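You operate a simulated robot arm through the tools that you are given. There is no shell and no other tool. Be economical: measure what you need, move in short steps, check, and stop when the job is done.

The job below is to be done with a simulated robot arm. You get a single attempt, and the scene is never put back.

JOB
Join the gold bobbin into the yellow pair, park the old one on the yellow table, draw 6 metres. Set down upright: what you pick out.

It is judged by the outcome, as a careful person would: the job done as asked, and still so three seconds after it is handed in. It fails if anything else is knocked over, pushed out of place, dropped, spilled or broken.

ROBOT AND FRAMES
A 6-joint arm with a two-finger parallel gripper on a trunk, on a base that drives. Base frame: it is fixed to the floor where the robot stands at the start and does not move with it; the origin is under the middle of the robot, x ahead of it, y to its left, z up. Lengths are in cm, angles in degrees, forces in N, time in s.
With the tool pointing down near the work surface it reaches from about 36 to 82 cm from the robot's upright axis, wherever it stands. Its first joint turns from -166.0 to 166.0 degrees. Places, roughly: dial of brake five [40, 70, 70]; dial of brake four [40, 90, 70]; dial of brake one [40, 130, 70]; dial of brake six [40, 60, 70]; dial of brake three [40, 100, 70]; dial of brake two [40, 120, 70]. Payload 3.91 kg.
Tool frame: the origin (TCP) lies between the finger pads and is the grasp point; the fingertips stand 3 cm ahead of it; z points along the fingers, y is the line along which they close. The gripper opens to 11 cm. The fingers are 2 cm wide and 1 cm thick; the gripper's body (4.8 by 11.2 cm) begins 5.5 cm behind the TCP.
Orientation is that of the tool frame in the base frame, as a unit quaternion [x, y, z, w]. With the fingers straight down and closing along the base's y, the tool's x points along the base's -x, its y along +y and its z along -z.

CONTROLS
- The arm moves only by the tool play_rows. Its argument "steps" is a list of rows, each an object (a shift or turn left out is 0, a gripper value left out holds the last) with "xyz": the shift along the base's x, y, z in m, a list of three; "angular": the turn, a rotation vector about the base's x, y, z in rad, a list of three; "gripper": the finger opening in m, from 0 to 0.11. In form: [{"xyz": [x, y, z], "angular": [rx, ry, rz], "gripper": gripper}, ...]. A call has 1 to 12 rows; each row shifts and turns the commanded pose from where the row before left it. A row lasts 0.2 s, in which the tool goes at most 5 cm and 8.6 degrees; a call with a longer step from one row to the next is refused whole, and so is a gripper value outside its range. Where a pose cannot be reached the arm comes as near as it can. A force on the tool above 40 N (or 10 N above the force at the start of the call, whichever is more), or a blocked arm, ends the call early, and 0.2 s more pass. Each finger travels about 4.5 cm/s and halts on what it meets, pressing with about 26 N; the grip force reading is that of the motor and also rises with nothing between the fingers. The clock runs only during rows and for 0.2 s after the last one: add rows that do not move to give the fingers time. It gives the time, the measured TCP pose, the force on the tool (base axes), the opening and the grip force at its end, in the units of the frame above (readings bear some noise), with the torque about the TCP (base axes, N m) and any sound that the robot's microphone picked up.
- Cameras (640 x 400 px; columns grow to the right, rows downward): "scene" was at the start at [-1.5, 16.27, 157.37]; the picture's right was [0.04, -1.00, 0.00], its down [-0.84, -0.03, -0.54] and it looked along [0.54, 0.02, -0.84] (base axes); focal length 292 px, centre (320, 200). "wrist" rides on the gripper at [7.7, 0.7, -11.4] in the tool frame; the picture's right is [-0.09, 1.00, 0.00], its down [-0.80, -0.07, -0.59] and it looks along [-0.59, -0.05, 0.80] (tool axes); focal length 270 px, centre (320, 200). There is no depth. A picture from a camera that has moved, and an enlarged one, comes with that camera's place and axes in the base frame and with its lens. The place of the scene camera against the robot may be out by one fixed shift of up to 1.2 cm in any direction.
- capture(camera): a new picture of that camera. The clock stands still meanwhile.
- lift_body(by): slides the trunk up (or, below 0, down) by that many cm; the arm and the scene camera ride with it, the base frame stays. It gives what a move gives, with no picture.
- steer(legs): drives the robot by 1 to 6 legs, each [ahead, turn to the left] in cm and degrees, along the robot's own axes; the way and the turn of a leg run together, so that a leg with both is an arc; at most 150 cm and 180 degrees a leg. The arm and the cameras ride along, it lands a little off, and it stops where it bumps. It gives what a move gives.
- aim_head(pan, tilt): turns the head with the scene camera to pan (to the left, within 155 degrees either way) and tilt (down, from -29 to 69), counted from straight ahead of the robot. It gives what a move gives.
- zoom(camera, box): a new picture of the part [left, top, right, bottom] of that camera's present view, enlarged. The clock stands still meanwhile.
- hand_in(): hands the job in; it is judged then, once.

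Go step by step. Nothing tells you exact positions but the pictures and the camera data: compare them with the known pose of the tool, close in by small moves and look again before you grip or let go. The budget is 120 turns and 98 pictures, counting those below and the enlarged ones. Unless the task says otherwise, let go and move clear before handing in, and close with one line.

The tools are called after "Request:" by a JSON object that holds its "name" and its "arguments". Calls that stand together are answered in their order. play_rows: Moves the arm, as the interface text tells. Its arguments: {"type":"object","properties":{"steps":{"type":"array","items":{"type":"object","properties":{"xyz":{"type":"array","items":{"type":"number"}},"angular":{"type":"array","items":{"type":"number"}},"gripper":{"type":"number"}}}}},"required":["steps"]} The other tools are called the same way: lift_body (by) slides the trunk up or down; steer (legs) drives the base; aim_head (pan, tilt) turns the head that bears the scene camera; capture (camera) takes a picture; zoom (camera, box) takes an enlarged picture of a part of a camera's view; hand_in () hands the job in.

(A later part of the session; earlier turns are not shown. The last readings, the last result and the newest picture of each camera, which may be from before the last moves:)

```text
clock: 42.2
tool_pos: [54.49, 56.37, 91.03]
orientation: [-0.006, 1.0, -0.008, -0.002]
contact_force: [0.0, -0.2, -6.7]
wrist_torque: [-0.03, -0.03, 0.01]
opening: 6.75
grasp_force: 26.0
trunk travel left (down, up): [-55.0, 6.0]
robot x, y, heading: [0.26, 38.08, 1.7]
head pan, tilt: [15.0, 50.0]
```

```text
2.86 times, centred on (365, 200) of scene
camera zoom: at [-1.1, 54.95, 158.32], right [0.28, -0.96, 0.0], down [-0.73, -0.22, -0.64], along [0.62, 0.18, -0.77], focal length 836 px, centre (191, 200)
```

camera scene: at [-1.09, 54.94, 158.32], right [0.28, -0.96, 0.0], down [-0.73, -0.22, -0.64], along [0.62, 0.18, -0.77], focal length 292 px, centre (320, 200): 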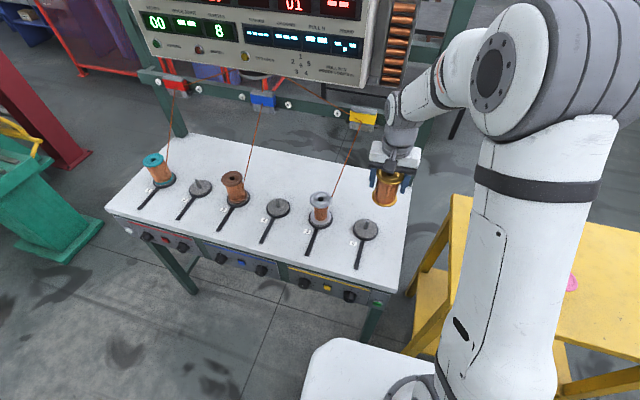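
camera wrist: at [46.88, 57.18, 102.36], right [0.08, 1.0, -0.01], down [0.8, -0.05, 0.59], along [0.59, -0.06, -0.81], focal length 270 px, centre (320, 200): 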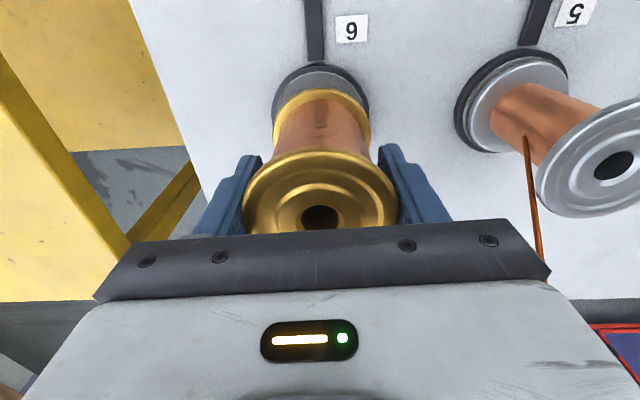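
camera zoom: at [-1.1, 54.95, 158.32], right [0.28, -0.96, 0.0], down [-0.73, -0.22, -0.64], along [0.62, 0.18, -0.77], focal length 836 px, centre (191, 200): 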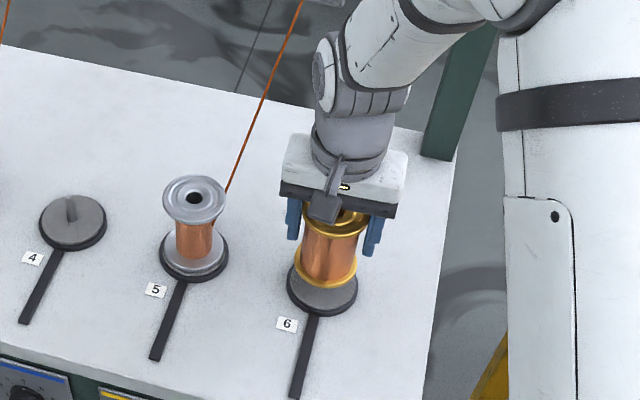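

No contact, and it looks centred. Continue lowering with contact watch.

Request:
{"name": "play_rows", "arguments": {"steps": [{"xyz": [0, 0, -0.008]}, {"xyz": [0, 0, -0.008]}, {"xyz": [0, 0, -0.006]}, {"xyz": [0, 0, -0.004]}, {}]}}

Request:
{"name": "capture", "arguments": {"camera": "wrist"}}

Request:
{"name": "zoom", "arguments": {"camera": "scene", "box": [300, 130, 430, 270]}}

```text
clock: 43.4
tool_pos: [54.67, 56.45, 88.44]
orientation: [-0.005, 1.0, -0.007, -0.002]
contact_force: [-0.3, -0.6, -6.7]
wrist_torque: [0.04, 0.01, 0.02]
opening: 6.72
grasp_force: 26.2
trunk travel left (down, up): [-55.0, 6.0]
robot x, y, heading: [0.49, 38.0, 1.8]
head pan, tilt: [15.0, 50.0]
```

```text
54 pictures are left
camera wrist: at [46.92, 57.21, 99.79], right [0.08, 1.0, -0.01], down [0.8, -0.05, 0.59], along [0.59, -0.06, -0.81], focal length 270 px, centre (320, 200)
```

wrist: 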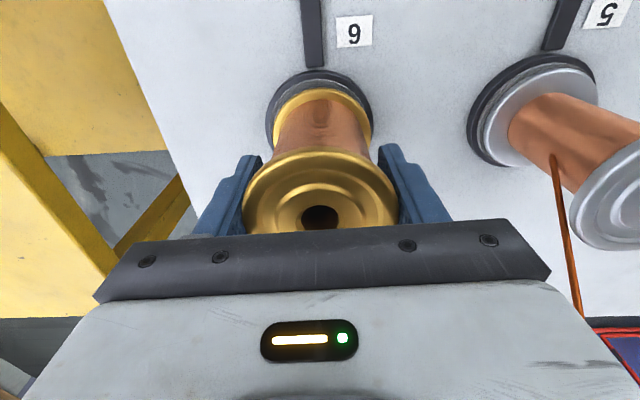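

```text
2.86 times, centred on (365, 200) of scene
camera zoom: at [-1.09, 54.95, 158.32], right [0.28, -0.96, 0.0], down [-0.73, -0.22, -0.64], along [0.62, 0.18, -0.77], focal length 836 px, centre (191, 200)
```

zoom: 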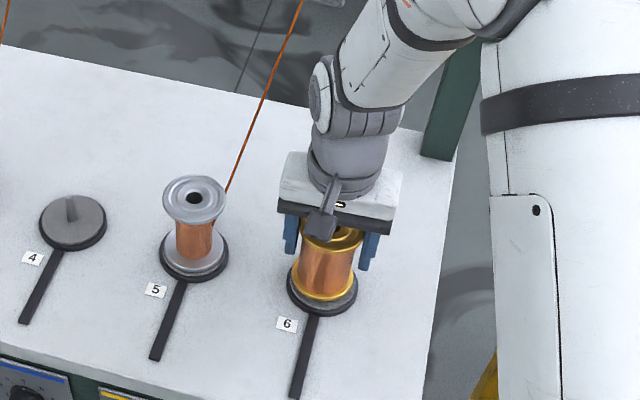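

Request:
{"name": "play_rows", "arguments": {"steps": [{"xyz": [0, 0, -0.005]}, {"xyz": [0, 0, -0.005]}, {"xyz": [0, 0, -0.004]}, {"xyz": [0, 0, -0.004]}, {"xyz": [0, 0, -0.004]}]}}

Request:
{"name": "zoom", "arguments": {"camera": "wrist", "box": [220, 50, 420, 240]}}

```text
clock: 44.6
tool_pos: [54.37, 56.23, 86.37]
orientation: [-0.006, 1.0, -0.007, 0.0]
contact_force: [1.6, -2.3, 18.0]
wrist_torque: [0.15, 0.0, 0.1]
opening: 6.76
grasp_force: 25.8
trunk travel left (down, up): [-55.0, 6.0]
robot x, y, heading: [0.32, 38.31, 1.5]
head pan, tilt: [15.0, 50.0]
```

```text
2.11 times, centred on (320, 145) of wrist
camera zoom: at [46.79, 57.13, 97.74], right [0.08, 1.0, -0.01], down [0.8, -0.05, 0.59], along [0.59, -0.06, -0.8], focal length 569 px, centre (320, 316)
```

zoom: 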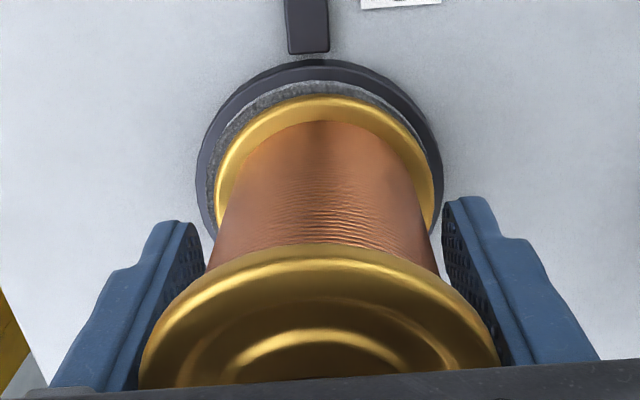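

Contact with the bottom well below pin-tip height: seated. Release and rise.

Request:
{"name": "play_rows", "arguments": {"steps": [{"xyz": [0, 0, 0.002], "gripper": 0.11}, {}, {}, {}, {}, {"xyz": [0, 0, 0.03]}, {"xyz": [0, 0, 0.045]}, {"xyz": [0, 0, 0.045]}, {"xyz": [0, 0, 0.045]}, {}]}}

Request:
{"name": "capture", "arguments": {"camera": "wrist"}}

Request:
{"name": "capture", "arguments": {"camera": "scene"}}

```text
clock: 46.8
tool_pos: [54.56, 56.41, 102.96]
orientation: [-0.005, 1.0, -0.007, -0.002]
contact_force: [0.0, -0.7, 0.6]
wrist_torque: [0.0, 0.0, 0.01]
opening: 11.02
grasp_force: 0.1
trunk travel left (down, up): [-55.0, 6.0]
robot x, y, heading: [0.28, 38.22, 1.6]
head pan, tilt: [15.0, 50.0]
```

```text
51 pictures are left
camera wrist: at [46.93, 57.2, 114.41], right [0.08, 1.0, -0.01], down [0.8, -0.05, 0.59], along [0.59, -0.06, -0.81], focal length 270 px, centre (320, 200)
```

wrist: 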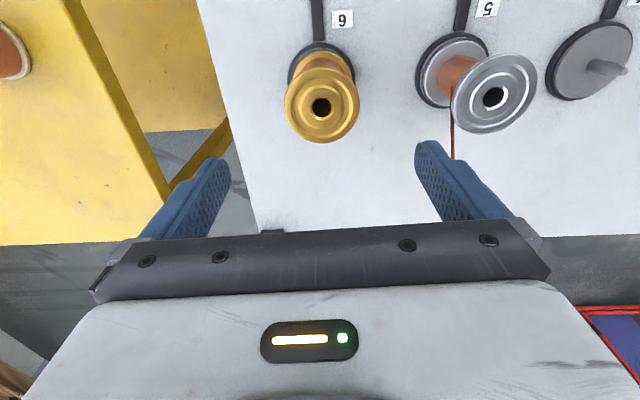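

```text
50 pictures are left
camera scene: at [-1.13, 54.93, 158.32], right [0.28, -0.96, 0.0], down [-0.73, -0.22, -0.64], along [0.62, 0.18, -0.77], focal length 292 px, centre (320, 200)
```

scene: 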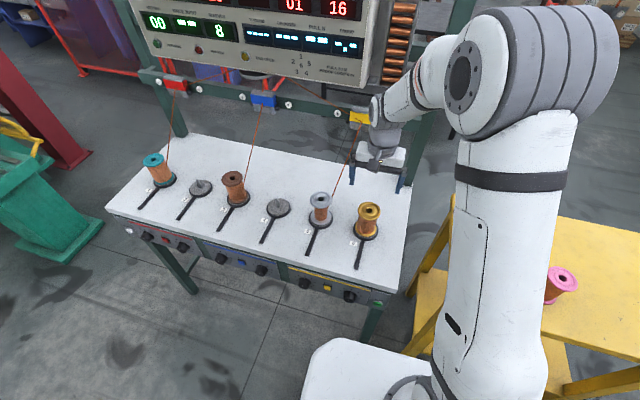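

The panel now shows a reading for spindle 6. I zoom to read the state, and look for a loose end on the gold bobbin.

Request:
{"name": "aim_head", "arguments": {"pan": 20, "tilt": 33}}

Request:
{"name": "capture", "arguments": {"camera": "scene"}}

```text
clock: 47.6
tool_pos: [54.49, 56.43, 102.95]
orientation: [-0.005, 1.0, -0.007, -0.001]
contact_force: [0.2, 0.8, -0.3]
wrist_torque: [-0.01, 0.01, 0.04]
opening: 10.98
grasp_force: 0.0
trunk travel left (down, up): [-55.0, 6.0]
robot x, y, heading: [0.27, 38.29, 1.5]
head pan, tilt: [20.0, 33.0]
```

```text
49 pictures are left
camera scene: at [-0.26, 56.0, 160.8], right [0.37, -0.93, 0.0], down [-0.51, -0.2, -0.84], along [0.78, 0.31, -0.55], focal length 292 px, centre (320, 200)
```

scene: 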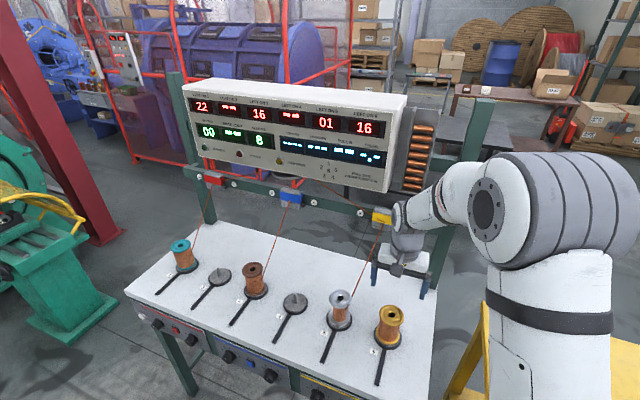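

Request:
{"name": "zoom", "arguments": {"camera": "scene", "box": [180, 75, 410, 195]}}

Request:
{"name": "zoom", "arguments": {"camera": "scene", "box": [320, 190, 460, 360]}}

```text
2.78 times, centred on (295, 135) of scene
camera zoom: at [-0.26, 56.0, 160.8], right [0.37, -0.93, 0.0], down [-0.51, -0.2, -0.84], along [0.78, 0.31, -0.55], focal length 814 px, centre (390, 381)
```

zoom: 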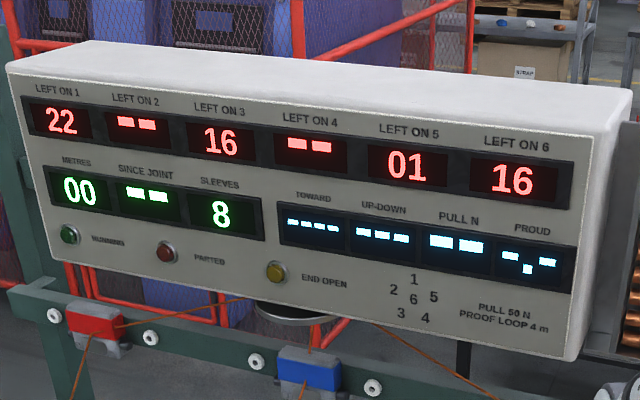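

```text
2.35 times, centred on (390, 275) of scene
camera zoom: at [-0.26, 56.0, 160.8], right [0.37, -0.93, 0.0], down [-0.51, -0.2, -0.84], along [0.78, 0.31, -0.55], focal length 688 px, centre (155, 24)
```

zoom: 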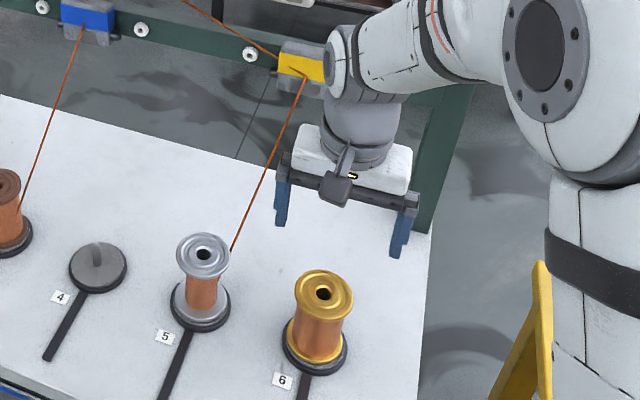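

Spindle 6 reads 16. JOIN button is estimated at (37, 64.4, 68.8), DRAW at (37, 48.6, 68.3). I back off, shift left, and reorient for pressing.

Request:
{"name": "steer", "arguments": {"legs": [[-32, 0], [0, 90], [14, 0], [0, -91.5]]}}

Request:
{"name": "lift_body", "arguments": {"by": -25}}

```text
clock: 58.3
tool_pos: [23.51, 67.37, 103.03]
orientation: [0.016, 1.0, -0.007, -0.002]
contact_force: [-0.4, 1.5, -0.2]
wrist_torque: [0.02, -0.01, 0.01]
opening: 11.01
grasp_force: 0.1
trunk travel left (down, up): [-55.0, 6.0]
robot x, y, heading: [-31.42, 54.32, -0.3]
head pan, tilt: [20.0, 33.0]
```

```text
clock: 60.9
tool_pos: [23.69, 67.43, 78.09]
orientation: [0.016, 1.0, -0.007, -0.002]
contact_force: [-0.4, -0.6, -0.2]
wrist_torque: [0.02, 0.02, 0.02]
opening: 10.98
grasp_force: 0.2
trunk travel left (down, up): [-30.0, 31.0]
robot x, y, heading: [-31.42, 53.99, -0.4]
head pan, tilt: [20.0, 33.0]
```

Request:
{"name": "play_rows", "arguments": {"steps": [{"xyz": [-0.008, -0.003, 0], "angular": [0, -0.143, 0], "gripper": 0.0}, {"xyz": [-0.008, -0.003, 0], "angular": [0, -0.143, 0]}, {"xyz": [-0.008, -0.003, -0.01], "angular": [0, -0.143, 0]}, {"xyz": [-0.008, -0.003, -0.01], "angular": [0, -0.143, 0]}, {"xyz": [-0.008, -0.003, -0.01], "angular": [0, -0.143, 0]}, {"xyz": [0, -0.003, -0.01], "angular": [0, -0.143, 0]}, {"xyz": [0, -0.003, -0.01], "angular": [0, -0.143, 0]}, {"xyz": [0, -0.003, -0.01], "angular": [0, -0.143, 0]}, {"xyz": [0, -0.003, -0.01], "angular": [0, -0.143, 0]}, {"xyz": [0, -0.003, -0.01], "angular": [0, -0.143, 0]}, {"xyz": [0, 0, -0.01], "angular": [0, -0.14, 0]}, {}]}}

Request:
{"name": "capture", "arguments": {"camera": "wrist"}}

Request:
{"name": "aim_head", "arguments": {"pan": 12, "tilt": 45}}

Request:
{"name": "capture", "arguments": {"camera": "scene"}}

```text
clock: 63.5
tool_pos: [27.06, 70.99, 82.55]
orientation: [0.021, 0.732, -0.023, 0.681]
contact_force: [-1.2, -1.1, -0.4]
wrist_torque: [-0.01, -0.02, -0.02]
opening: 0.0
grasp_force: 26.1
out of reach, approached as far as the arm can: row 4, 5, 7, 8, 9, 10, 11
trunk travel left (down, up): [-30.0, 31.0]
robot x, y, heading: [-31.37, 54.49, -0.4]
head pan, tilt: [20.0, 33.0]
```

```text
46 pictures are left
camera wrist: at [15.25, 72.42, 75.53], right [0.07, 0.99, 0.08], down [-0.54, -0.03, 0.84], along [0.84, -0.1, 0.53], focal length 270 px, centre (320, 200)
```

wrist: 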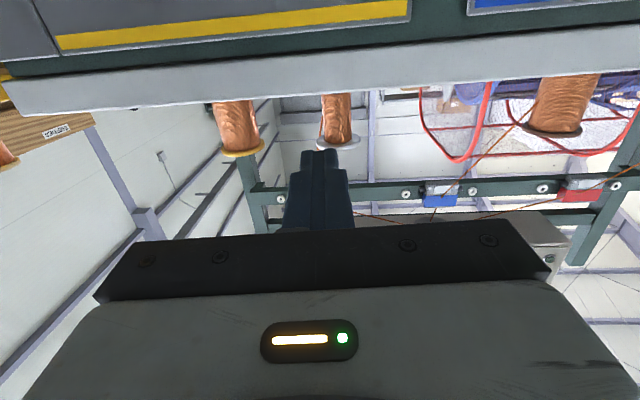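

```text
clock: 64.2
tool_pos: [27.12, 70.96, 82.56]
orientation: [0.021, 0.733, -0.023, 0.68]
contact_force: [0.4, -0.4, 0.5]
wrist_torque: [0.0, -0.02, 0.01]
opening: 0.0
grasp_force: 26.2
trunk travel left (down, up): [-30.0, 31.0]
robot x, y, heading: [-31.17, 54.37, -0.2]
head pan, tilt: [12.0, 45.0]
```

```text
45 pictures are left
camera scene: at [-31.74, 70.73, 134.02], right [0.2, -0.98, 0.0], down [-0.69, -0.14, -0.71], along [0.69, 0.14, -0.71], focal length 292 px, centre (320, 200)
```

scene: 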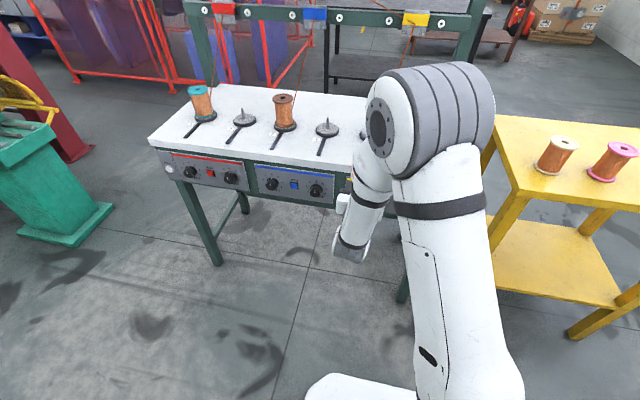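

The arm bottoms out at z≈82.5 in this pose; lowering the trunk 14 cm brings the fingertips to button height rigidly.

Request:
{"name": "lift_body", "arguments": {"by": -14}}

Request:
{"name": "play_rows", "arguments": {"steps": [{"xyz": [0, -0.022, 0]}, {"xyz": [0, -0.022, 0]}, {"xyz": [0, -0.02, 0]}, {}]}}

Request:
{"name": "capture", "arguments": {"camera": "wrist"}}

```text
clock: 65.9
tool_pos: [27.24, 70.97, 68.52]
orientation: [0.021, 0.733, -0.022, 0.68]
contact_force: [0.0, -0.2, 1.1]
wrist_torque: [0.0, 0.03, 0.0]
opening: 0.0
grasp_force: 25.7
trunk travel left (down, up): [-16.0, 45.0]
robot x, y, heading: [-31.69, 54.05, -0.4]
head pan, tilt: [12.0, 45.0]
```

```text
clock: 66.9
tool_pos: [27.95, 65.98, 70.61]
orientation: [0.019, 0.734, -0.027, 0.679]
contact_force: [0.1, 0.1, -0.7]
wrist_torque: [-0.02, 0.01, 0.0]
opening: 0.01
grasp_force: 26.3
out of reach, approached as far as the arm can: row 1, 2, 3
trunk travel left (down, up): [-16.0, 45.0]
robot x, y, heading: [-31.49, 54.04, -0.5]
head pan, tilt: [12.0, 45.0]
```

```text
44 pictures are left
camera wrist: at [16.11, 67.43, 63.71], right [0.07, 0.99, 0.07], down [-0.53, -0.02, 0.85], along [0.84, -0.1, 0.53], focal length 270 px, centre (320, 200)
```

wrist: 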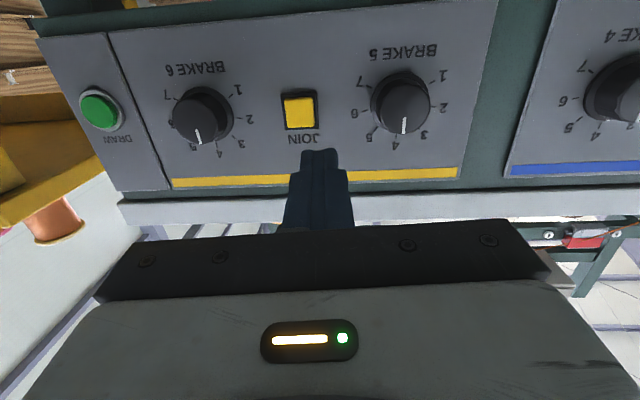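

Request:
{"name": "zoom", "arguments": {"camera": "wrist", "box": [140, 50, 300, 180]}}

```text
3.08 times, centred on (220, 115) of wrist
camera zoom: at [16.11, 67.43, 63.71], right [0.07, 0.99, 0.07], down [-0.53, -0.02, 0.85], along [0.84, -0.1, 0.53], focal length 832 px, centre (628, 462)
```

zoom: 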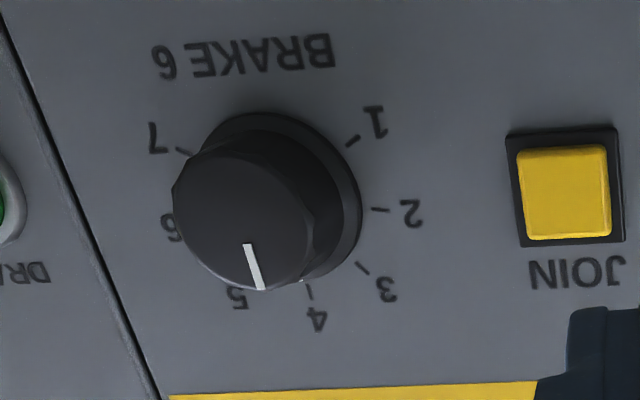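

Dial 6 confirmed at 4. I align the fingertip with JOIN, relaxing the tilt slightly to stay in reach.

Request:
{"name": "play_rows", "arguments": {"steps": [{"xyz": [0, -0.01, -0.005], "angular": [0, 0.1, 0]}, {"xyz": [0, -0.01, -0.005], "angular": [0, 0.1, 0]}, {"xyz": [0, 0, -0.003]}, {}]}}

Request:
{"name": "capture", "arguments": {"camera": "wrist"}}

```text
clock: 67.9
tool_pos: [28.09, 64.05, 69.29]
orientation: [0.019, 0.797, -0.025, 0.603]
contact_force: [-0.6, -1.2, 0.6]
wrist_torque: [0.02, 0.01, -0.02]
opening: 0.01
grasp_force: 26.4
trunk travel left (down, up): [-16.0, 45.0]
robot x, y, heading: [-31.11, 53.87, -0.3]
head pan, tilt: [12.0, 45.0]
```

```text
42 pictures are left
camera wrist: at [15.06, 65.43, 64.82], right [0.08, 0.99, 0.07], down [-0.36, -0.03, 0.93], along [0.93, -0.1, 0.35], focal length 270 px, centre (320, 200)
```

wrist: 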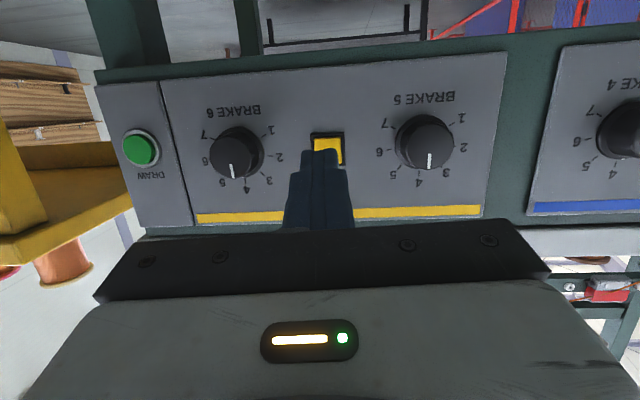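

Fingertip is in line with JOIN; press it in small steps.

Request:
{"name": "play_rows", "arguments": {"steps": [{"xyz": [0.015, 0.001, 0.001]}, {"xyz": [0.015, 0, 0.001]}, {"xyz": [0.01, 0, 0]}, {"xyz": [0.005, 0, 0]}, {"xyz": [0.003, 0, 0]}, {"xyz": [0.003, 0, 0]}, {}]}}

```text
clock: 69.5
tool_pos: [33.13, 64.23, 69.44]
orientation: [0.019, 0.797, -0.025, 0.603]
contact_force: [0.1, 0.3, 0.0]
wrist_torque: [-0.02, 0.01, 0.02]
opening: 0.01
grasp_force: 26.1
trunk travel left (down, up): [-16.0, 45.0]
robot x, y, heading: [-31.29, 54.18, -0.4]
head pan, tilt: [12.0, 45.0]
```

Request:
{"name": "play_rows", "arguments": {"steps": [{"xyz": [0.003, 0, 0]}, {"xyz": [0.003, 0, 0]}, {"xyz": [0.003, 0, 0]}, {"xyz": [0.003, 0, 0]}, {"xyz": [0.003, 0, 0]}]}}

Request:
{"name": "capture", "arguments": {"camera": "wrist"}}

```text
clock: 70.8
tool_pos: [34.31, 64.1, 69.29]
orientation: [0.02, 0.799, -0.026, 0.601]
contact_force: [-24.7, -0.8, 9.9]
wrist_torque: [0.01, -0.32, -0.01]
opening: 0.02
grasp_force: 26.6
trunk travel left (down, up): [-16.0, 45.0]
robot x, y, heading: [-31.46, 54.55, -0.2]
head pan, tilt: [12.0, 45.0]
heard: click
stopped in row 5: the force on the tool passed its limit at 42 N (the readings are from after the stop); the commanded pose is now the measured one
```

```text
41 pictures are left
camera wrist: at [21.22, 65.5, 64.98], right [0.08, 0.99, 0.07], down [-0.35, -0.03, 0.93], along [0.93, -0.1, 0.35], focal length 270 px, centre (320, 200)
```

wrist: 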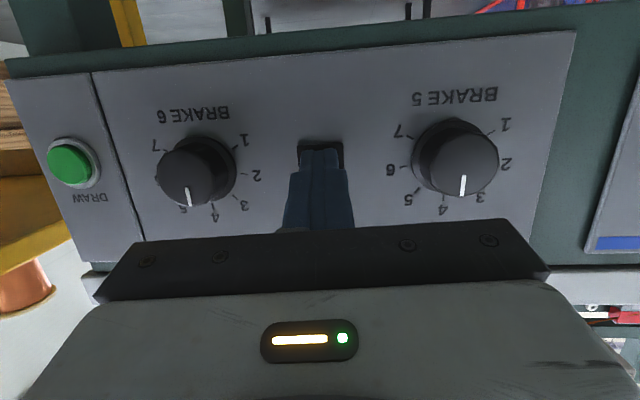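

Click heard. Back off and read the panel.

Request:
{"name": "play_rows", "arguments": {"steps": [{"xyz": [-0.02, 0, 0]}, {"xyz": [-0.03, 0, 0]}, {"xyz": [-0.02, 0, 0]}, {}]}}

Request:
{"name": "aim_head", "arguments": {"pan": 5, "tilt": 15}}

Request:
{"name": "capture", "arguments": {"camera": "scene"}}

```text
clock: 71.8
tool_pos: [27.32, 64.07, 69.16]
orientation: [0.018, 0.799, -0.024, 0.601]
contact_force: [-0.4, 0.4, 0.3]
wrist_torque: [0.01, 0.02, -0.03]
opening: 0.0
grasp_force: 26.2
trunk travel left (down, up): [-16.0, 45.0]
robot x, y, heading: [-31.37, 54.26, -0.7]
head pan, tilt: [12.0, 45.0]
```

```text
clock: 72.7
tool_pos: [27.3, 64.17, 69.22]
orientation: [0.018, 0.799, -0.025, 0.6]
contact_force: [0.5, 0.0, -0.6]
wrist_torque: [-0.04, -0.03, -0.02]
opening: 0.01
grasp_force: 26.0
trunk travel left (down, up): [-16.0, 45.0]
robot x, y, heading: [-31.71, 54.17, -0.4]
head pan, tilt: [5.0, 15.0]
```

```text
40 pictures are left
camera scene: at [-30.42, 69.84, 124.69], right [0.08, -1.0, 0.0], down [-0.26, -0.02, -0.97], along [0.96, 0.08, -0.26], focal length 292 px, centre (320, 200)
```

scene: 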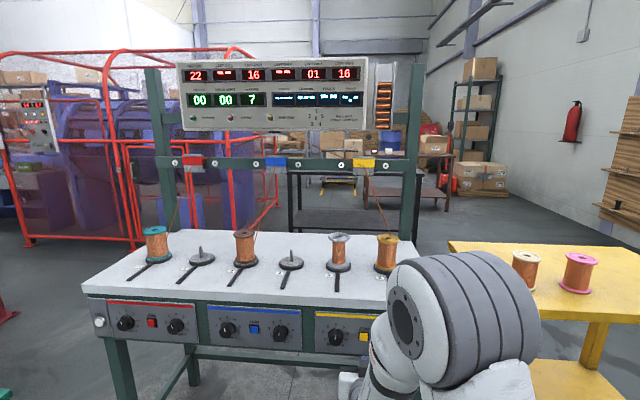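

Request:
{"name": "zoom", "arguments": {"camera": "scene", "box": [170, 50, 400, 190]}}

Request:
{"name": "zoom", "arguments": {"camera": "scene", "box": [310, 150, 430, 285]}}

```text
2.78 times, centred on (285, 120) of scene
camera zoom: at [-30.42, 69.84, 124.69], right [0.08, -1.0, 0.0], down [-0.26, -0.02, -0.97], along [0.96, 0.08, -0.26], focal length 814 px, centre (417, 423)
```

zoom: 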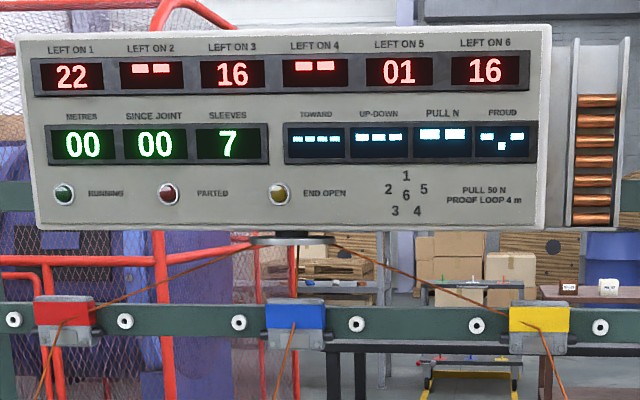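

```text
2.96 times, centred on (370, 218) of scene
camera zoom: at [-30.42, 69.84, 124.69], right [0.08, -1.0, 0.0], down [-0.26, -0.02, -0.97], along [0.96, 0.08, -0.26], focal length 867 px, centre (172, 148)
```

zoom: 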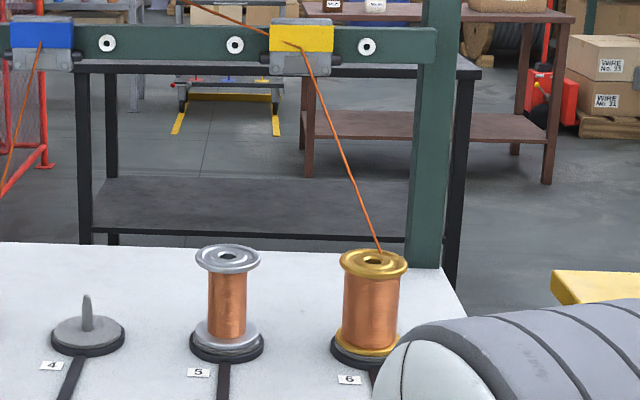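

Joined: sleeves 7, since-joint 00, and the wire now runs from gold to the yellow guide; the silver bobbin on 5 is free. Next: raise, turn tool down, and go to spindle 5.

Request:
{"name": "play_rows", "arguments": {"steps": [{"xyz": [-0.03, 0, 0]}, {"xyz": [-0.03, 0, 0]}, {}]}}

Request:
{"name": "lift_body", "arguments": {"by": 39}}

Request:
{"name": "play_rows", "arguments": {"steps": [{"angular": [0, 0.14, 0], "gripper": 0.11}, {"angular": [0, 0.14, 0]}, {"angular": [0, 0.14, 0]}, {"angular": [0, 0.14, 0]}, {"angular": [0, 0.14, 0]}, {"angular": [0, 0.14, 0]}, {"angular": [0, 0.14, 0]}, {"angular": [0, 0.14, 0]}, {"angular": [0, 0.14, 0]}, {"angular": [0, 0.04, 0]}, {"angular": [0, 0, 0]}]}}

```text
clock: 73.5
tool_pos: [21.44, 64.13, 69.15]
orientation: [0.019, 0.799, -0.026, 0.6]
contact_force: [0.2, 0.4, -0.7]
wrist_torque: [-0.01, 0.04, 0.0]
opening: 0.0
grasp_force: 25.6
trunk travel left (down, up): [-16.0, 45.0]
robot x, y, heading: [-31.53, 54.53, -0.1]
head pan, tilt: [5.0, 15.0]
```

```text
clock: 77.3
tool_pos: [21.5, 64.14, 108.15]
orientation: [0.019, 0.799, -0.025, 0.6]
contact_force: [0.6, 0.7, -0.3]
wrist_torque: [0.01, 0.02, 0.03]
opening: 0.01
grasp_force: 26.1
trunk travel left (down, up): [-55.0, 6.0]
robot x, y, heading: [-31.71, 54.56, -0.1]
head pan, tilt: [5.0, 15.0]
```

```text
clock: 79.7
tool_pos: [21.42, 64.22, 108.2]
orientation: [0.0, 0.999, -0.032, -0.007]
contact_force: [-0.6, -0.4, -0.4]
wrist_torque: [0.0, 0.02, 0.0]
opening: 11.01
grasp_force: 0.1
trunk travel left (down, up): [-55.0, 6.0]
robot x, y, heading: [-31.31, 54.34, -0.1]
head pan, tilt: [5.0, 15.0]
```

Request:
{"name": "play_rows", "arguments": {"steps": [{"angular": [0.064, -0.014, 0]}, {}]}}

Request:
{"name": "steer", "arguments": {"legs": [[31, 0]]}}

Request:
{"name": "play_rows", "arguments": {"steps": [{"xyz": [0, 0.02, -0.02]}, {"xyz": [0, 0.02, -0.02]}, {"xyz": [0.0, 0.02, -0.01]}, {}]}}

Request:
{"name": "capture", "arguments": {"camera": "wrist"}}

Request:
{"name": "aim_head", "arguments": {"pan": 5, "tilt": 50}}

Request:
{"name": "capture", "arguments": {"camera": "scene"}}

```text
clock: 80.3
tool_pos: [21.53, 64.23, 108.15]
orientation: [0.001, 1.0, 0.001, 0.001]
contact_force: [0.5, -0.3, 0.4]
wrist_torque: [0.02, -0.01, -0.04]
opening: 10.98
grasp_force: 0.0
trunk travel left (down, up): [-55.0, 6.0]
robot x, y, heading: [-31.42, 54.39, -0.5]
head pan, tilt: [5.0, 15.0]
```

```text
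clock: 82.4
tool_pos: [52.93, 63.95, 108.08]
orientation: [0.0, 1.0, 0.0, 0.0]
contact_force: [0.8, -0.7, -0.3]
wrist_torque: [-0.01, 0.02, 0.0]
opening: 10.99
grasp_force: 0.1
trunk travel left (down, up): [-55.0, 6.0]
robot x, y, heading: [-0.01, 54.04, -0.2]
head pan, tilt: [5.0, 15.0]
```

```text
clock: 83.4
tool_pos: [52.88, 69.96, 103.16]
orientation: [0.0, 1.0, 0.001, 0.002]
contact_force: [0.5, 0.0, 0.9]
wrist_torque: [0.0, 0.01, -0.01]
opening: 11.0
grasp_force: 0.1
trunk travel left (down, up): [-55.0, 6.0]
robot x, y, heading: [-0.35, 54.1, -0.6]
head pan, tilt: [5.0, 15.0]
```

```text
37 pictures are left
camera wrist: at [45.14, 70.71, 114.5], right [0.09, 1.0, 0.0], down [0.8, -0.07, 0.6], along [0.59, -0.05, -0.8], focal length 270 px, centre (320, 200)
```

wrist: 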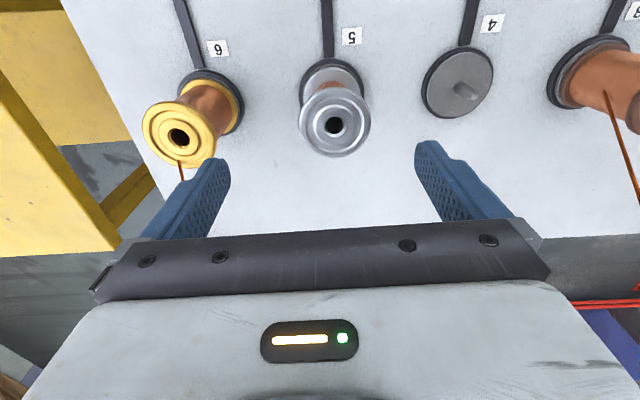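

```text
clock: 84.4
tool_pos: [52.73, 70.04, 103.13]
orientation: [0.0, 1.0, 0.0, 0.001]
contact_force: [-0.2, -0.6, 0.2]
wrist_torque: [-0.01, 0.0, 0.0]
opening: 10.99
grasp_force: 0.1
trunk travel left (down, up): [-55.0, 6.0]
robot x, y, heading: [-0.27, 54.19, -0.3]
head pan, tilt: [5.0, 50.0]
```

```text
36 pictures are left
camera scene: at [-0.66, 69.56, 158.33], right [0.08, -1.0, 0.0], down [-0.76, -0.06, -0.64], along [0.64, 0.05, -0.77], focal length 292 px, centre (320, 200)
```

scene: 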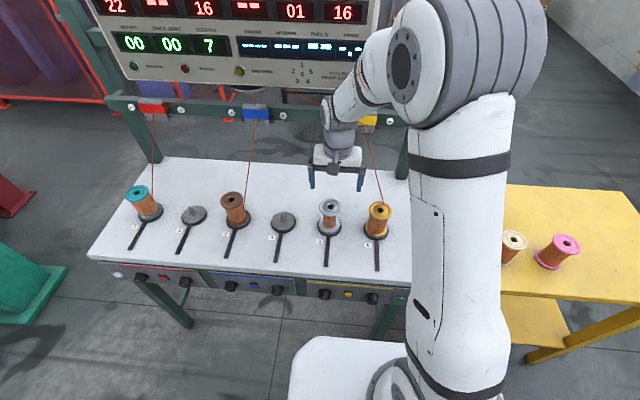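

Silver bobbin at about (54.7, 71.3). Move above and lower partway, then check.

Request:
{"name": "play_rows", "arguments": {"steps": [{"xyz": [0.018, 0.013, -0.02]}, {"xyz": [0, 0, -0.04]}, {}]}}

Request:
{"name": "capture", "arguments": {"camera": "wrist"}}

```text
clock: 85.2
tool_pos: [54.62, 71.24, 97.15]
orientation: [0.0, 1.0, 0.0, 0.001]
contact_force: [-0.1, -0.1, 0.4]
wrist_torque: [-0.04, -0.01, 0.02]
opening: 11.02
grasp_force: 0.1
trunk travel left (down, up): [-55.0, 6.0]
robot x, y, heading: [0.04, 54.02, -0.4]
head pan, tilt: [5.0, 50.0]
```

```text
35 pictures are left
camera wrist: at [46.9, 71.98, 108.47], right [0.09, 1.0, 0.0], down [0.8, -0.07, 0.6], along [0.59, -0.05, -0.8], focal length 270 px, centre (320, 200)
```

wrist: 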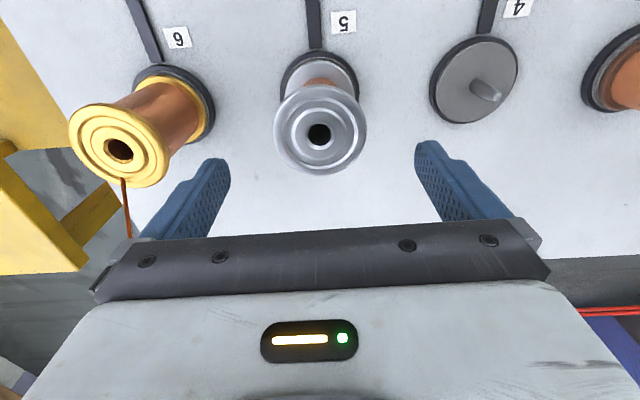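

Request:
{"name": "play_rows", "arguments": {"steps": [{"xyz": [0.004, 0, -0.035]}, {"xyz": [0, 0, -0.04]}, {"xyz": [0, 0, -0.03]}, {"gripper": 0.05}, {}, {}, {}, {}, {}]}}

Request:
{"name": "capture", "arguments": {"camera": "wrist"}}

```text
clock: 87.2
tool_pos: [55.04, 71.28, 86.75]
orientation: [0.0, 1.0, 0.0, 0.002]
contact_force: [0.1, -0.4, 0.6]
wrist_torque: [0.0, 0.0, -0.01]
opening: 6.73
grasp_force: 26.2
trunk travel left (down, up): [-55.0, 6.0]
robot x, y, heading: [0.15, 54.02, -0.3]
head pan, tilt: [5.0, 50.0]
```

```text
34 pictures are left
camera wrist: at [47.37, 71.98, 98.03], right [0.09, 1.0, 0.0], down [0.8, -0.07, 0.6], along [0.59, -0.05, -0.8], focal length 270 px, centre (320, 200)
```

wrist: 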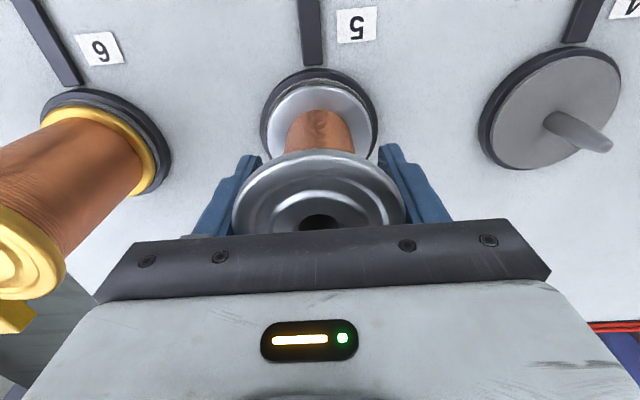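

Gripped. I lift straight up, pull back from the gold wire, and carry to a free place behind pink/cream on the yellow table, (60, 12).

Request:
{"name": "play_rows", "arguments": {"steps": [{"xyz": [0, 0, 0.02]}, {"xyz": [0, 0, 0.03]}, {"xyz": [0, 0, 0.04]}, {"xyz": [0, 0, 0.045]}, {"xyz": [0, 0, 0.045]}, {"xyz": [0, 0, 0.03]}, {"xyz": [-0.04, 0, 0]}, {"xyz": [-0.04, 0, 0]}, {}]}}

Request:
{"name": "capture", "arguments": {"camera": "scene"}}

```text
clock: 89.2
tool_pos: [47.04, 71.29, 107.71]
orientation: [0.0, 1.0, 0.0, 0.001]
contact_force: [-0.8, -1.0, -1.3]
wrist_torque: [-0.01, 0.0, -0.03]
opening: 6.75
grasp_force: 26.1
trunk travel left (down, up): [-55.0, 6.0]
robot x, y, heading: [0.06, 54.2, -0.2]
head pan, tilt: [5.0, 50.0]
```

```text
33 pictures are left
camera scene: at [-0.61, 69.56, 158.32], right [0.08, -1.0, 0.0], down [-0.76, -0.06, -0.64], along [0.64, 0.05, -0.77], focal length 292 px, centre (320, 200)
```

scene: 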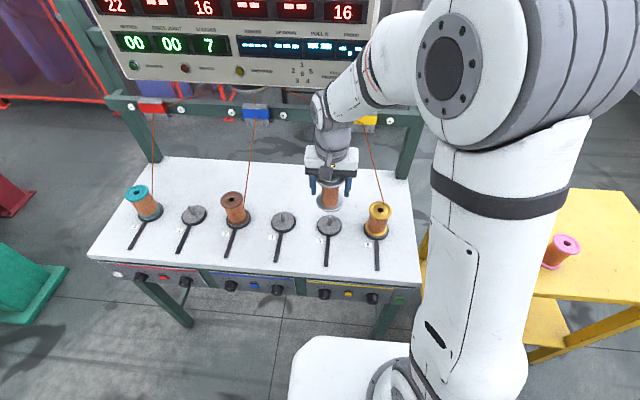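

Request:
{"name": "play_rows", "arguments": {"steps": [{"xyz": [0, -0.047, 0]}, {"xyz": [0, -0.047, 0]}, {"xyz": [0, -0.047, 0]}, {"xyz": [0, -0.047, 0]}, {"xyz": [0, -0.047, 0]}, {"xyz": [0.01, -0.047, 0]}, {"xyz": [0.02, -0.045, 0]}, {"xyz": [0.02, -0.045, 0]}, {"xyz": [0.02, -0.045, 0]}, {"xyz": [0.02, -0.045, 0]}, {"xyz": [0.02, -0.045, 0]}, {"xyz": [0.02, -0.045, 0]}]}}

Request:
{"name": "play_rows", "arguments": {"steps": [{"xyz": [0, -0.03, 0]}, {"xyz": [0, -0.01, -0.04]}, {}]}}

Request:
{"name": "capture", "arguments": {"camera": "wrist"}}

Request:
{"name": "aim_head", "arguments": {"pan": -35, "tilt": 45}}

Request:
{"name": "capture", "arguments": {"camera": "scene"}}

```text
clock: 91.8
tool_pos: [60.16, 15.98, 107.58]
orientation: [0.0, 1.0, 0.001, 0.001]
contact_force: [0.7, -0.3, -1.0]
wrist_torque: [0.02, 0.03, -0.02]
opening: 6.75
grasp_force: 25.9
trunk travel left (down, up): [-55.0, 6.0]
robot x, y, heading: [0.12, 54.44, -0.3]
head pan, tilt: [5.0, 50.0]
```

```text
clock: 92.6
tool_pos: [60.0, 11.87, 103.78]
orientation: [0.001, 1.0, 0.0, 0.002]
contact_force: [0.0, -0.4, 0.5]
wrist_torque: [-0.02, -0.04, -0.01]
opening: 6.75
grasp_force: 26.2
trunk travel left (down, up): [-55.0, 6.0]
robot x, y, heading: [0.3, 54.04, -0.5]
head pan, tilt: [5.0, 50.0]
```

```text
32 pictures are left
camera wrist: at [52.41, 12.67, 115.06], right [0.09, 1.0, 0.0], down [0.8, -0.07, 0.6], along [0.59, -0.05, -0.8], focal length 270 px, centre (320, 200)
```

wrist: 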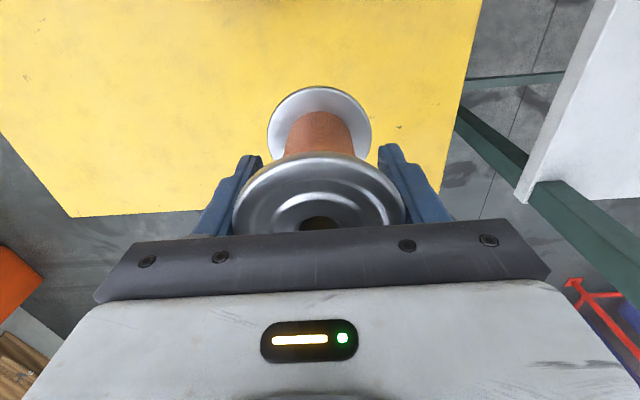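

```text
clock: 93.7
tool_pos: [60.01, 11.96, 103.62]
orientation: [0.0, 1.0, 0.0, 0.002]
contact_force: [0.5, -0.8, -0.4]
wrist_torque: [0.01, -0.03, -0.01]
opening: 6.75
grasp_force: 25.7
trunk travel left (down, up): [-55.0, 6.0]
robot x, y, heading: [0.05, 54.14, -0.0]
head pan, tilt: [-35.0, 45.0]
```

```text
31 pictures are left
camera scene: at [-1.68, 64.21, 159.02], right [-0.58, -0.82, 0.0], down [-0.58, 0.41, -0.71], along [0.58, -0.41, -0.71], focal length 292 px, centre (320, 200)
```

scene: 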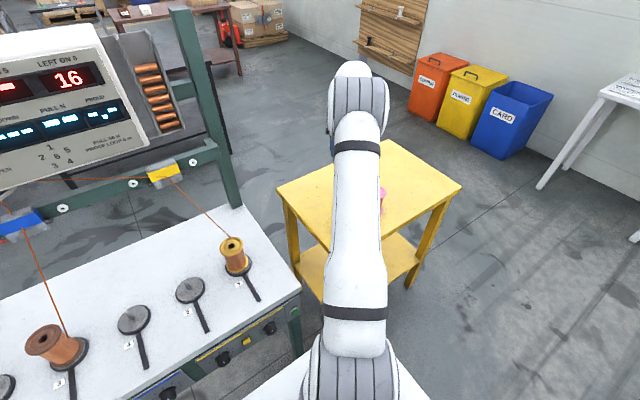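

The spot is clear well inside the table. Lower until contact.

Request:
{"name": "play_rows", "arguments": {"steps": [{"xyz": [0, 0, -0.045]}, {"xyz": [0, 0, -0.045]}, {"xyz": [0, 0, -0.04]}, {"xyz": [0, 0, -0.015]}, {}]}}

Request:
{"name": "capture", "arguments": {"camera": "wrist"}}

```text
clock: 94.9
tool_pos: [60.15, 12.06, 89.24]
orientation: [0.0, 1.0, 0.0, 0.002]
contact_force: [0.5, 0.1, -0.9]
wrist_torque: [-0.01, 0.04, -0.01]
opening: 6.75
grasp_force: 25.4
trunk travel left (down, up): [-55.0, 6.0]
robot x, y, heading: [-0.01, 54.26, -0.3]
head pan, tilt: [-35.0, 45.0]
```

```text
30 pictures are left
camera wrist: at [52.47, 12.76, 100.58], right [0.09, 1.0, 0.0], down [0.8, -0.07, 0.6], along [0.59, -0.05, -0.8], focal length 270 px, centre (320, 200)
```

wrist: 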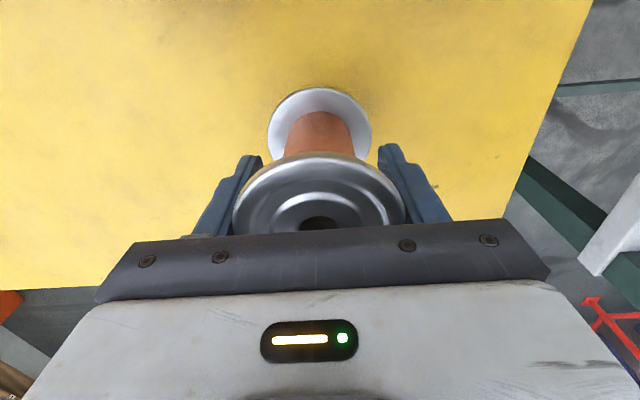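

Request:
{"name": "play_rows", "arguments": {"steps": [{"xyz": [0, 0, -0.008]}, {"xyz": [0, 0, -0.006]}, {"xyz": [0, 0, -0.004]}, {"xyz": [0, 0, -0.003]}, {"xyz": [0, 0, -0.003]}, {"xyz": [0, 0, -0.003]}]}}

```text
clock: 96.3
tool_pos: [60.05, 12.06, 86.49]
orientation: [0.0, 1.0, 0.0, 0.001]
contact_force: [0.6, 0.3, -0.6]
wrist_torque: [-0.02, 0.01, 0.01]
opening: 6.73
grasp_force: 26.3
trunk travel left (down, up): [-55.0, 6.0]
robot x, y, heading: [-0.18, 53.79, -0.0]
head pan, tilt: [-35.0, 45.0]
```

Request:
{"name": "play_rows", "arguments": {"steps": [{"xyz": [0, 0, -0.003]}, {"xyz": [0, 0, -0.003]}, {"xyz": [0, 0, -0.003]}, {"xyz": [0, 0, -0.003]}]}}

Request:
{"name": "capture", "arguments": {"camera": "wrist"}}

```text
clock: 97.3
tool_pos: [60.08, 12.08, 85.41]
orientation: [0.0, 1.0, 0.0, 0.003]
contact_force: [-0.7, 0.3, 5.3]
wrist_torque: [0.19, 0.15, 0.04]
opening: 6.72
grasp_force: 25.8
trunk travel left (down, up): [-55.0, 6.0]
robot x, y, heading: [-0.13, 54.19, -0.3]
head pan, tilt: [-35.0, 45.0]
```

```text
29 pictures are left
camera wrist: at [52.41, 12.77, 96.73], right [0.09, 1.0, 0.0], down [0.8, -0.07, 0.6], along [0.6, -0.05, -0.8], focal length 270 px, centre (320, 200)
```

wrist: 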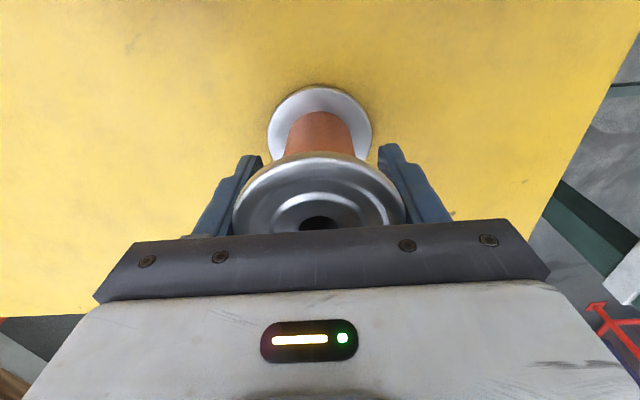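

Resting on the table. Release and rise.

Request:
{"name": "play_rows", "arguments": {"steps": [{"xyz": [0, 0, -0.001]}, {"gripper": 0.11}, {}, {}, {}, {}, {"xyz": [0, 0, 0.03]}, {"xyz": [0, 0, 0.045]}, {"xyz": [0, 0, 0.045]}, {"xyz": [0, 0, 0.045]}, {"xyz": [0, 0, 0.04]}, {}]}}

Request:
{"name": "capture", "arguments": {"camera": "wrist"}}

```text
clock: 99.9
tool_pos: [60.09, 12.11, 105.65]
orientation: [-0.001, 1.0, 0.001, 0.001]
contact_force: [0.7, 0.1, 0.6]
wrist_torque: [-0.01, -0.01, 0.0]
opening: 10.99
grasp_force: 0.0
trunk travel left (down, up): [-55.0, 6.0]
robot x, y, heading: [0.07, 53.71, -0.2]
head pan, tilt: [-35.0, 45.0]
```

```text
28 pictures are left
camera wrist: at [52.46, 12.84, 116.94], right [0.09, 1.0, 0.0], down [0.8, -0.07, 0.6], along [0.59, -0.05, -0.8], focal length 270 px, centre (320, 200)
```

wrist: 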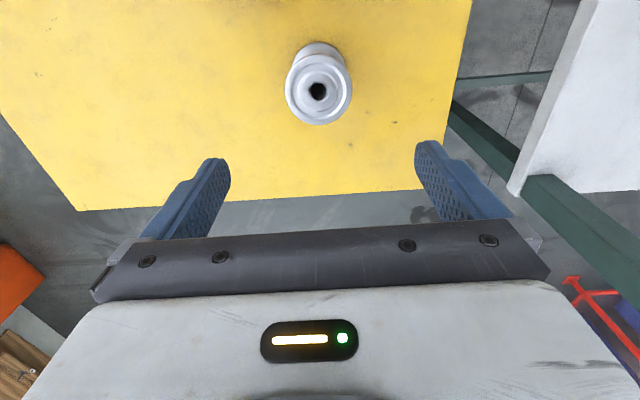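

Old bobbin stands upright on the yellow table. Now return to the bench front for the DRAW button.

Request:
{"name": "play_rows", "arguments": {"steps": [{"xyz": [-0.012, 0.046, 0.003]}, {"xyz": [-0.012, 0.046, 0.003]}, {"xyz": [-0.012, 0.046, 0.003]}, {"xyz": [-0.012, 0.046, 0.003]}, {"xyz": [-0.012, 0.046, 0.003]}, {"xyz": [-0.012, 0.046, 0.003]}, {"xyz": [-0.012, 0.046, 0.003]}, {"xyz": [-0.012, 0.04, 0.001]}, {"gripper": 0.0}, {}]}}

Request:
{"name": "steer", "arguments": {"legs": [[-31, 0]]}}

Request:
{"name": "play_rows", "arguments": {"steps": [{"angular": [0, -0.14, 0], "gripper": 0.0}, {"angular": [0, -0.14, 0]}, {"angular": [0, -0.14, 0]}, {"angular": [0, -0.14, 0]}, {"angular": [0, -0.14, 0]}, {"angular": [0, -0.14, 0]}, {"angular": [0, -0.14, 0]}, {"angular": [0, -0.14, 0]}, {"angular": [0, -0.14, 0]}, {}, {}]}}

```text
clock: 102.1
tool_pos: [50.63, 48.36, 108.03]
orientation: [0.0, 1.0, 0.0, 0.001]
contact_force: [-0.3, 0.4, -0.1]
wrist_torque: [-0.03, 0.0, 0.01]
opening: 5.73
grasp_force: 0.0
trunk travel left (down, up): [-55.0, 6.0]
robot x, y, heading: [-0.11, 53.99, -0.2]
head pan, tilt: [-35.0, 45.0]
```

```text
clock: 104.2
tool_pos: [19.42, 48.49, 107.94]
orientation: [0.0, 1.0, -0.001, 0.002]
contact_force: [-0.7, 0.1, 0.2]
wrist_torque: [0.01, 0.01, 0.02]
opening: 0.02
grasp_force: 25.9
trunk travel left (down, up): [-55.0, 6.0]
robot x, y, heading: [-31.04, 54.25, -0.3]
head pan, tilt: [-35.0, 45.0]
```

```text
clock: 106.5
tool_pos: [20.32, 49.71, 108.0]
orientation: [-0.017, 0.875, 0.032, 0.483]
contact_force: [-0.5, 0.3, 0.4]
wrist_torque: [0.03, -0.02, -0.03]
opening: 0.0
grasp_force: 25.8
out of reach, approached as far as the arm can: row 5, 6, 7, 9
trunk travel left (down, up): [-55.0, 6.0]
robot x, y, heading: [-30.51, 54.19, -0.2]
head pan, tilt: [-35.0, 45.0]
```

Request:
{"name": "lift_body", "arguments": {"by": -38.4}}

Request:
{"name": "play_rows", "arguments": {"steps": [{"xyz": [0.02, -0.005, 0]}, {"xyz": [0.03, -0.005, 0]}, {"xyz": [0.02, -0.003, 0]}, {}]}}

Request:
{"name": "capture", "arguments": {"camera": "wrist"}}

```text
clock: 110.2
tool_pos: [20.45, 49.68, 69.55]
orientation: [-0.017, 0.876, 0.033, 0.482]
contact_force: [-0.8, 0.9, 0.3]
wrist_torque: [0.01, 0.0, 0.0]
opening: 0.0
grasp_force: 25.9
trunk travel left (down, up): [-16.6, 44.4]
robot x, y, heading: [-31.06, 54.15, -0.2]
head pan, tilt: [-35.0, 45.0]
```

```text
clock: 111.2
tool_pos: [27.52, 48.3, 69.64]
orientation: [-0.017, 0.875, 0.033, 0.483]
contact_force: [0.1, 0.2, 0.1]
wrist_torque: [-0.01, 0.01, -0.02]
opening: 0.02
grasp_force: 25.6
trunk travel left (down, up): [-16.6, 44.4]
robot x, y, heading: [-30.73, 53.88, -0.5]
head pan, tilt: [-35.0, 45.0]
```

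```text
27 pictures are left
camera wrist: at [13.73, 48.28, 69.12], right [-0.01, 0.99, 0.12], down [-0.07, -0.12, 0.99], along [1.0, 0.01, 0.07], focal length 270 px, centre (320, 200)
```

wrist: 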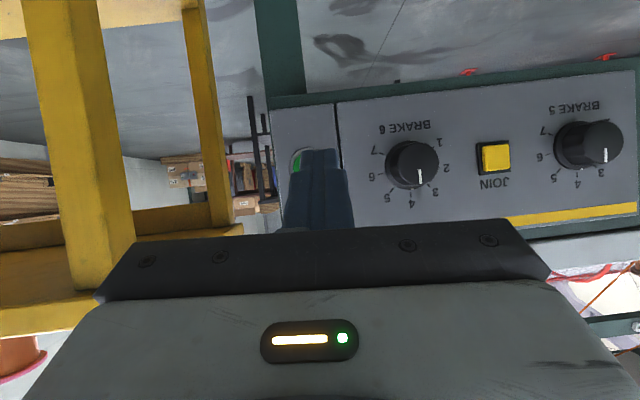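

Fingertip nearly in line with DRAW. I aim the head at the display and advance to just short of contact.

Request:
{"name": "aim_head", "arguments": {"pan": 5, "tilt": 15}}

Request:
{"name": "play_rows", "arguments": {"steps": [{"xyz": [0.02, -0.003, -0.002]}, {"xyz": [0.02, 0, 0]}, {"xyz": [0.012, 0, 0]}, {}]}}

Request:
{"name": "capture", "arguments": {"camera": "wrist"}}

```text
clock: 112.3
tool_pos: [27.43, 48.37, 69.55]
orientation: [-0.017, 0.875, 0.033, 0.483]
contact_force: [-0.4, -0.6, -0.3]
wrist_torque: [0.0, -0.02, -0.01]
opening: 0.0
grasp_force: 25.9
trunk travel left (down, up): [-16.6, 44.4]
robot x, y, heading: [-31.12, 54.17, -0.5]
head pan, tilt: [5.0, 15.0]
```

```text
clock: 113.3
tool_pos: [32.67, 48.21, 69.23]
orientation: [-0.017, 0.875, 0.033, 0.482]
contact_force: [0.5, 0.5, -0.1]
wrist_torque: [0.0, 0.01, 0.04]
opening: 0.0
grasp_force: 26.5
trunk travel left (down, up): [-16.6, 44.4]
robot x, y, heading: [-30.65, 54.27, -0.2]
head pan, tilt: [5.0, 15.0]
```

```text
26 pictures are left
camera wrist: at [18.96, 48.07, 68.84], right [-0.01, 0.99, 0.12], down [-0.07, -0.12, 0.99], along [1.0, 0.01, 0.07], focal length 270 px, centre (320, 200)
```

wrist: 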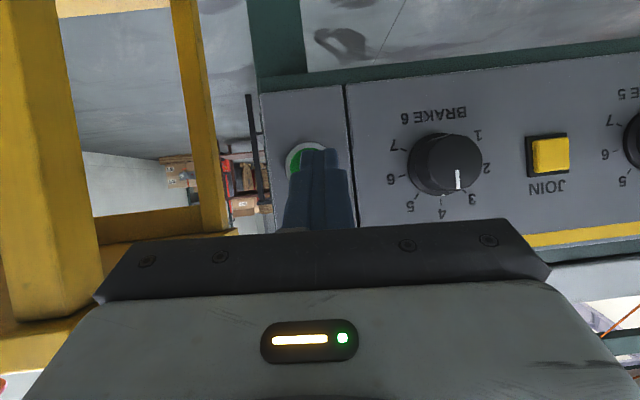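

Request:
{"name": "play_rows", "arguments": {"steps": [{"xyz": [0, -0.006, 0]}, {"xyz": [0.004, 0, 0]}, {"xyz": [0.004, 0, 0]}, {"xyz": [0.003, 0, 0]}, {}]}}

```text
clock: 114.5
tool_pos: [33.85, 47.48, 69.34]
orientation: [-0.017, 0.875, 0.032, 0.483]
contact_force: [-2.3, -0.6, 1.4]
wrist_torque: [-0.01, 0.0, -0.01]
opening: 0.0
grasp_force: 26.0
trunk travel left (down, up): [-16.6, 44.4]
robot x, y, heading: [-30.66, 54.45, -0.4]
head pan, tilt: [5.0, 15.0]
heard: click
```

Click at light contact. Check the display now.

Request:
{"name": "zoom", "arguments": {"camera": "scene", "box": [170, 50, 400, 190]}}

```text
2.78 times, centred on (285, 120) of scene
camera zoom: at [-30.06, 69.86, 125.3], right [0.08, -1.0, 0.0], down [-0.26, -0.02, -0.97], along [0.96, 0.08, -0.26], focal length 814 px, centre (417, 423)
```

zoom: 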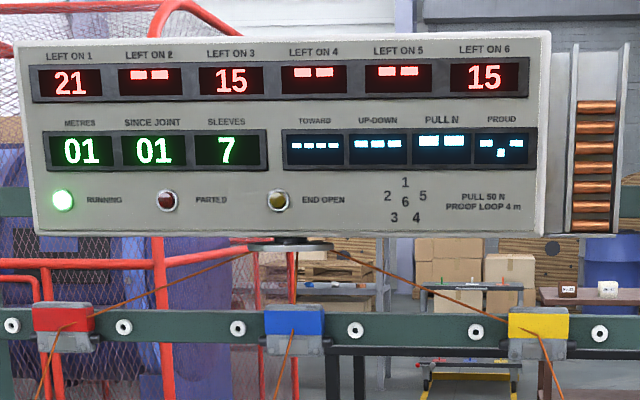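

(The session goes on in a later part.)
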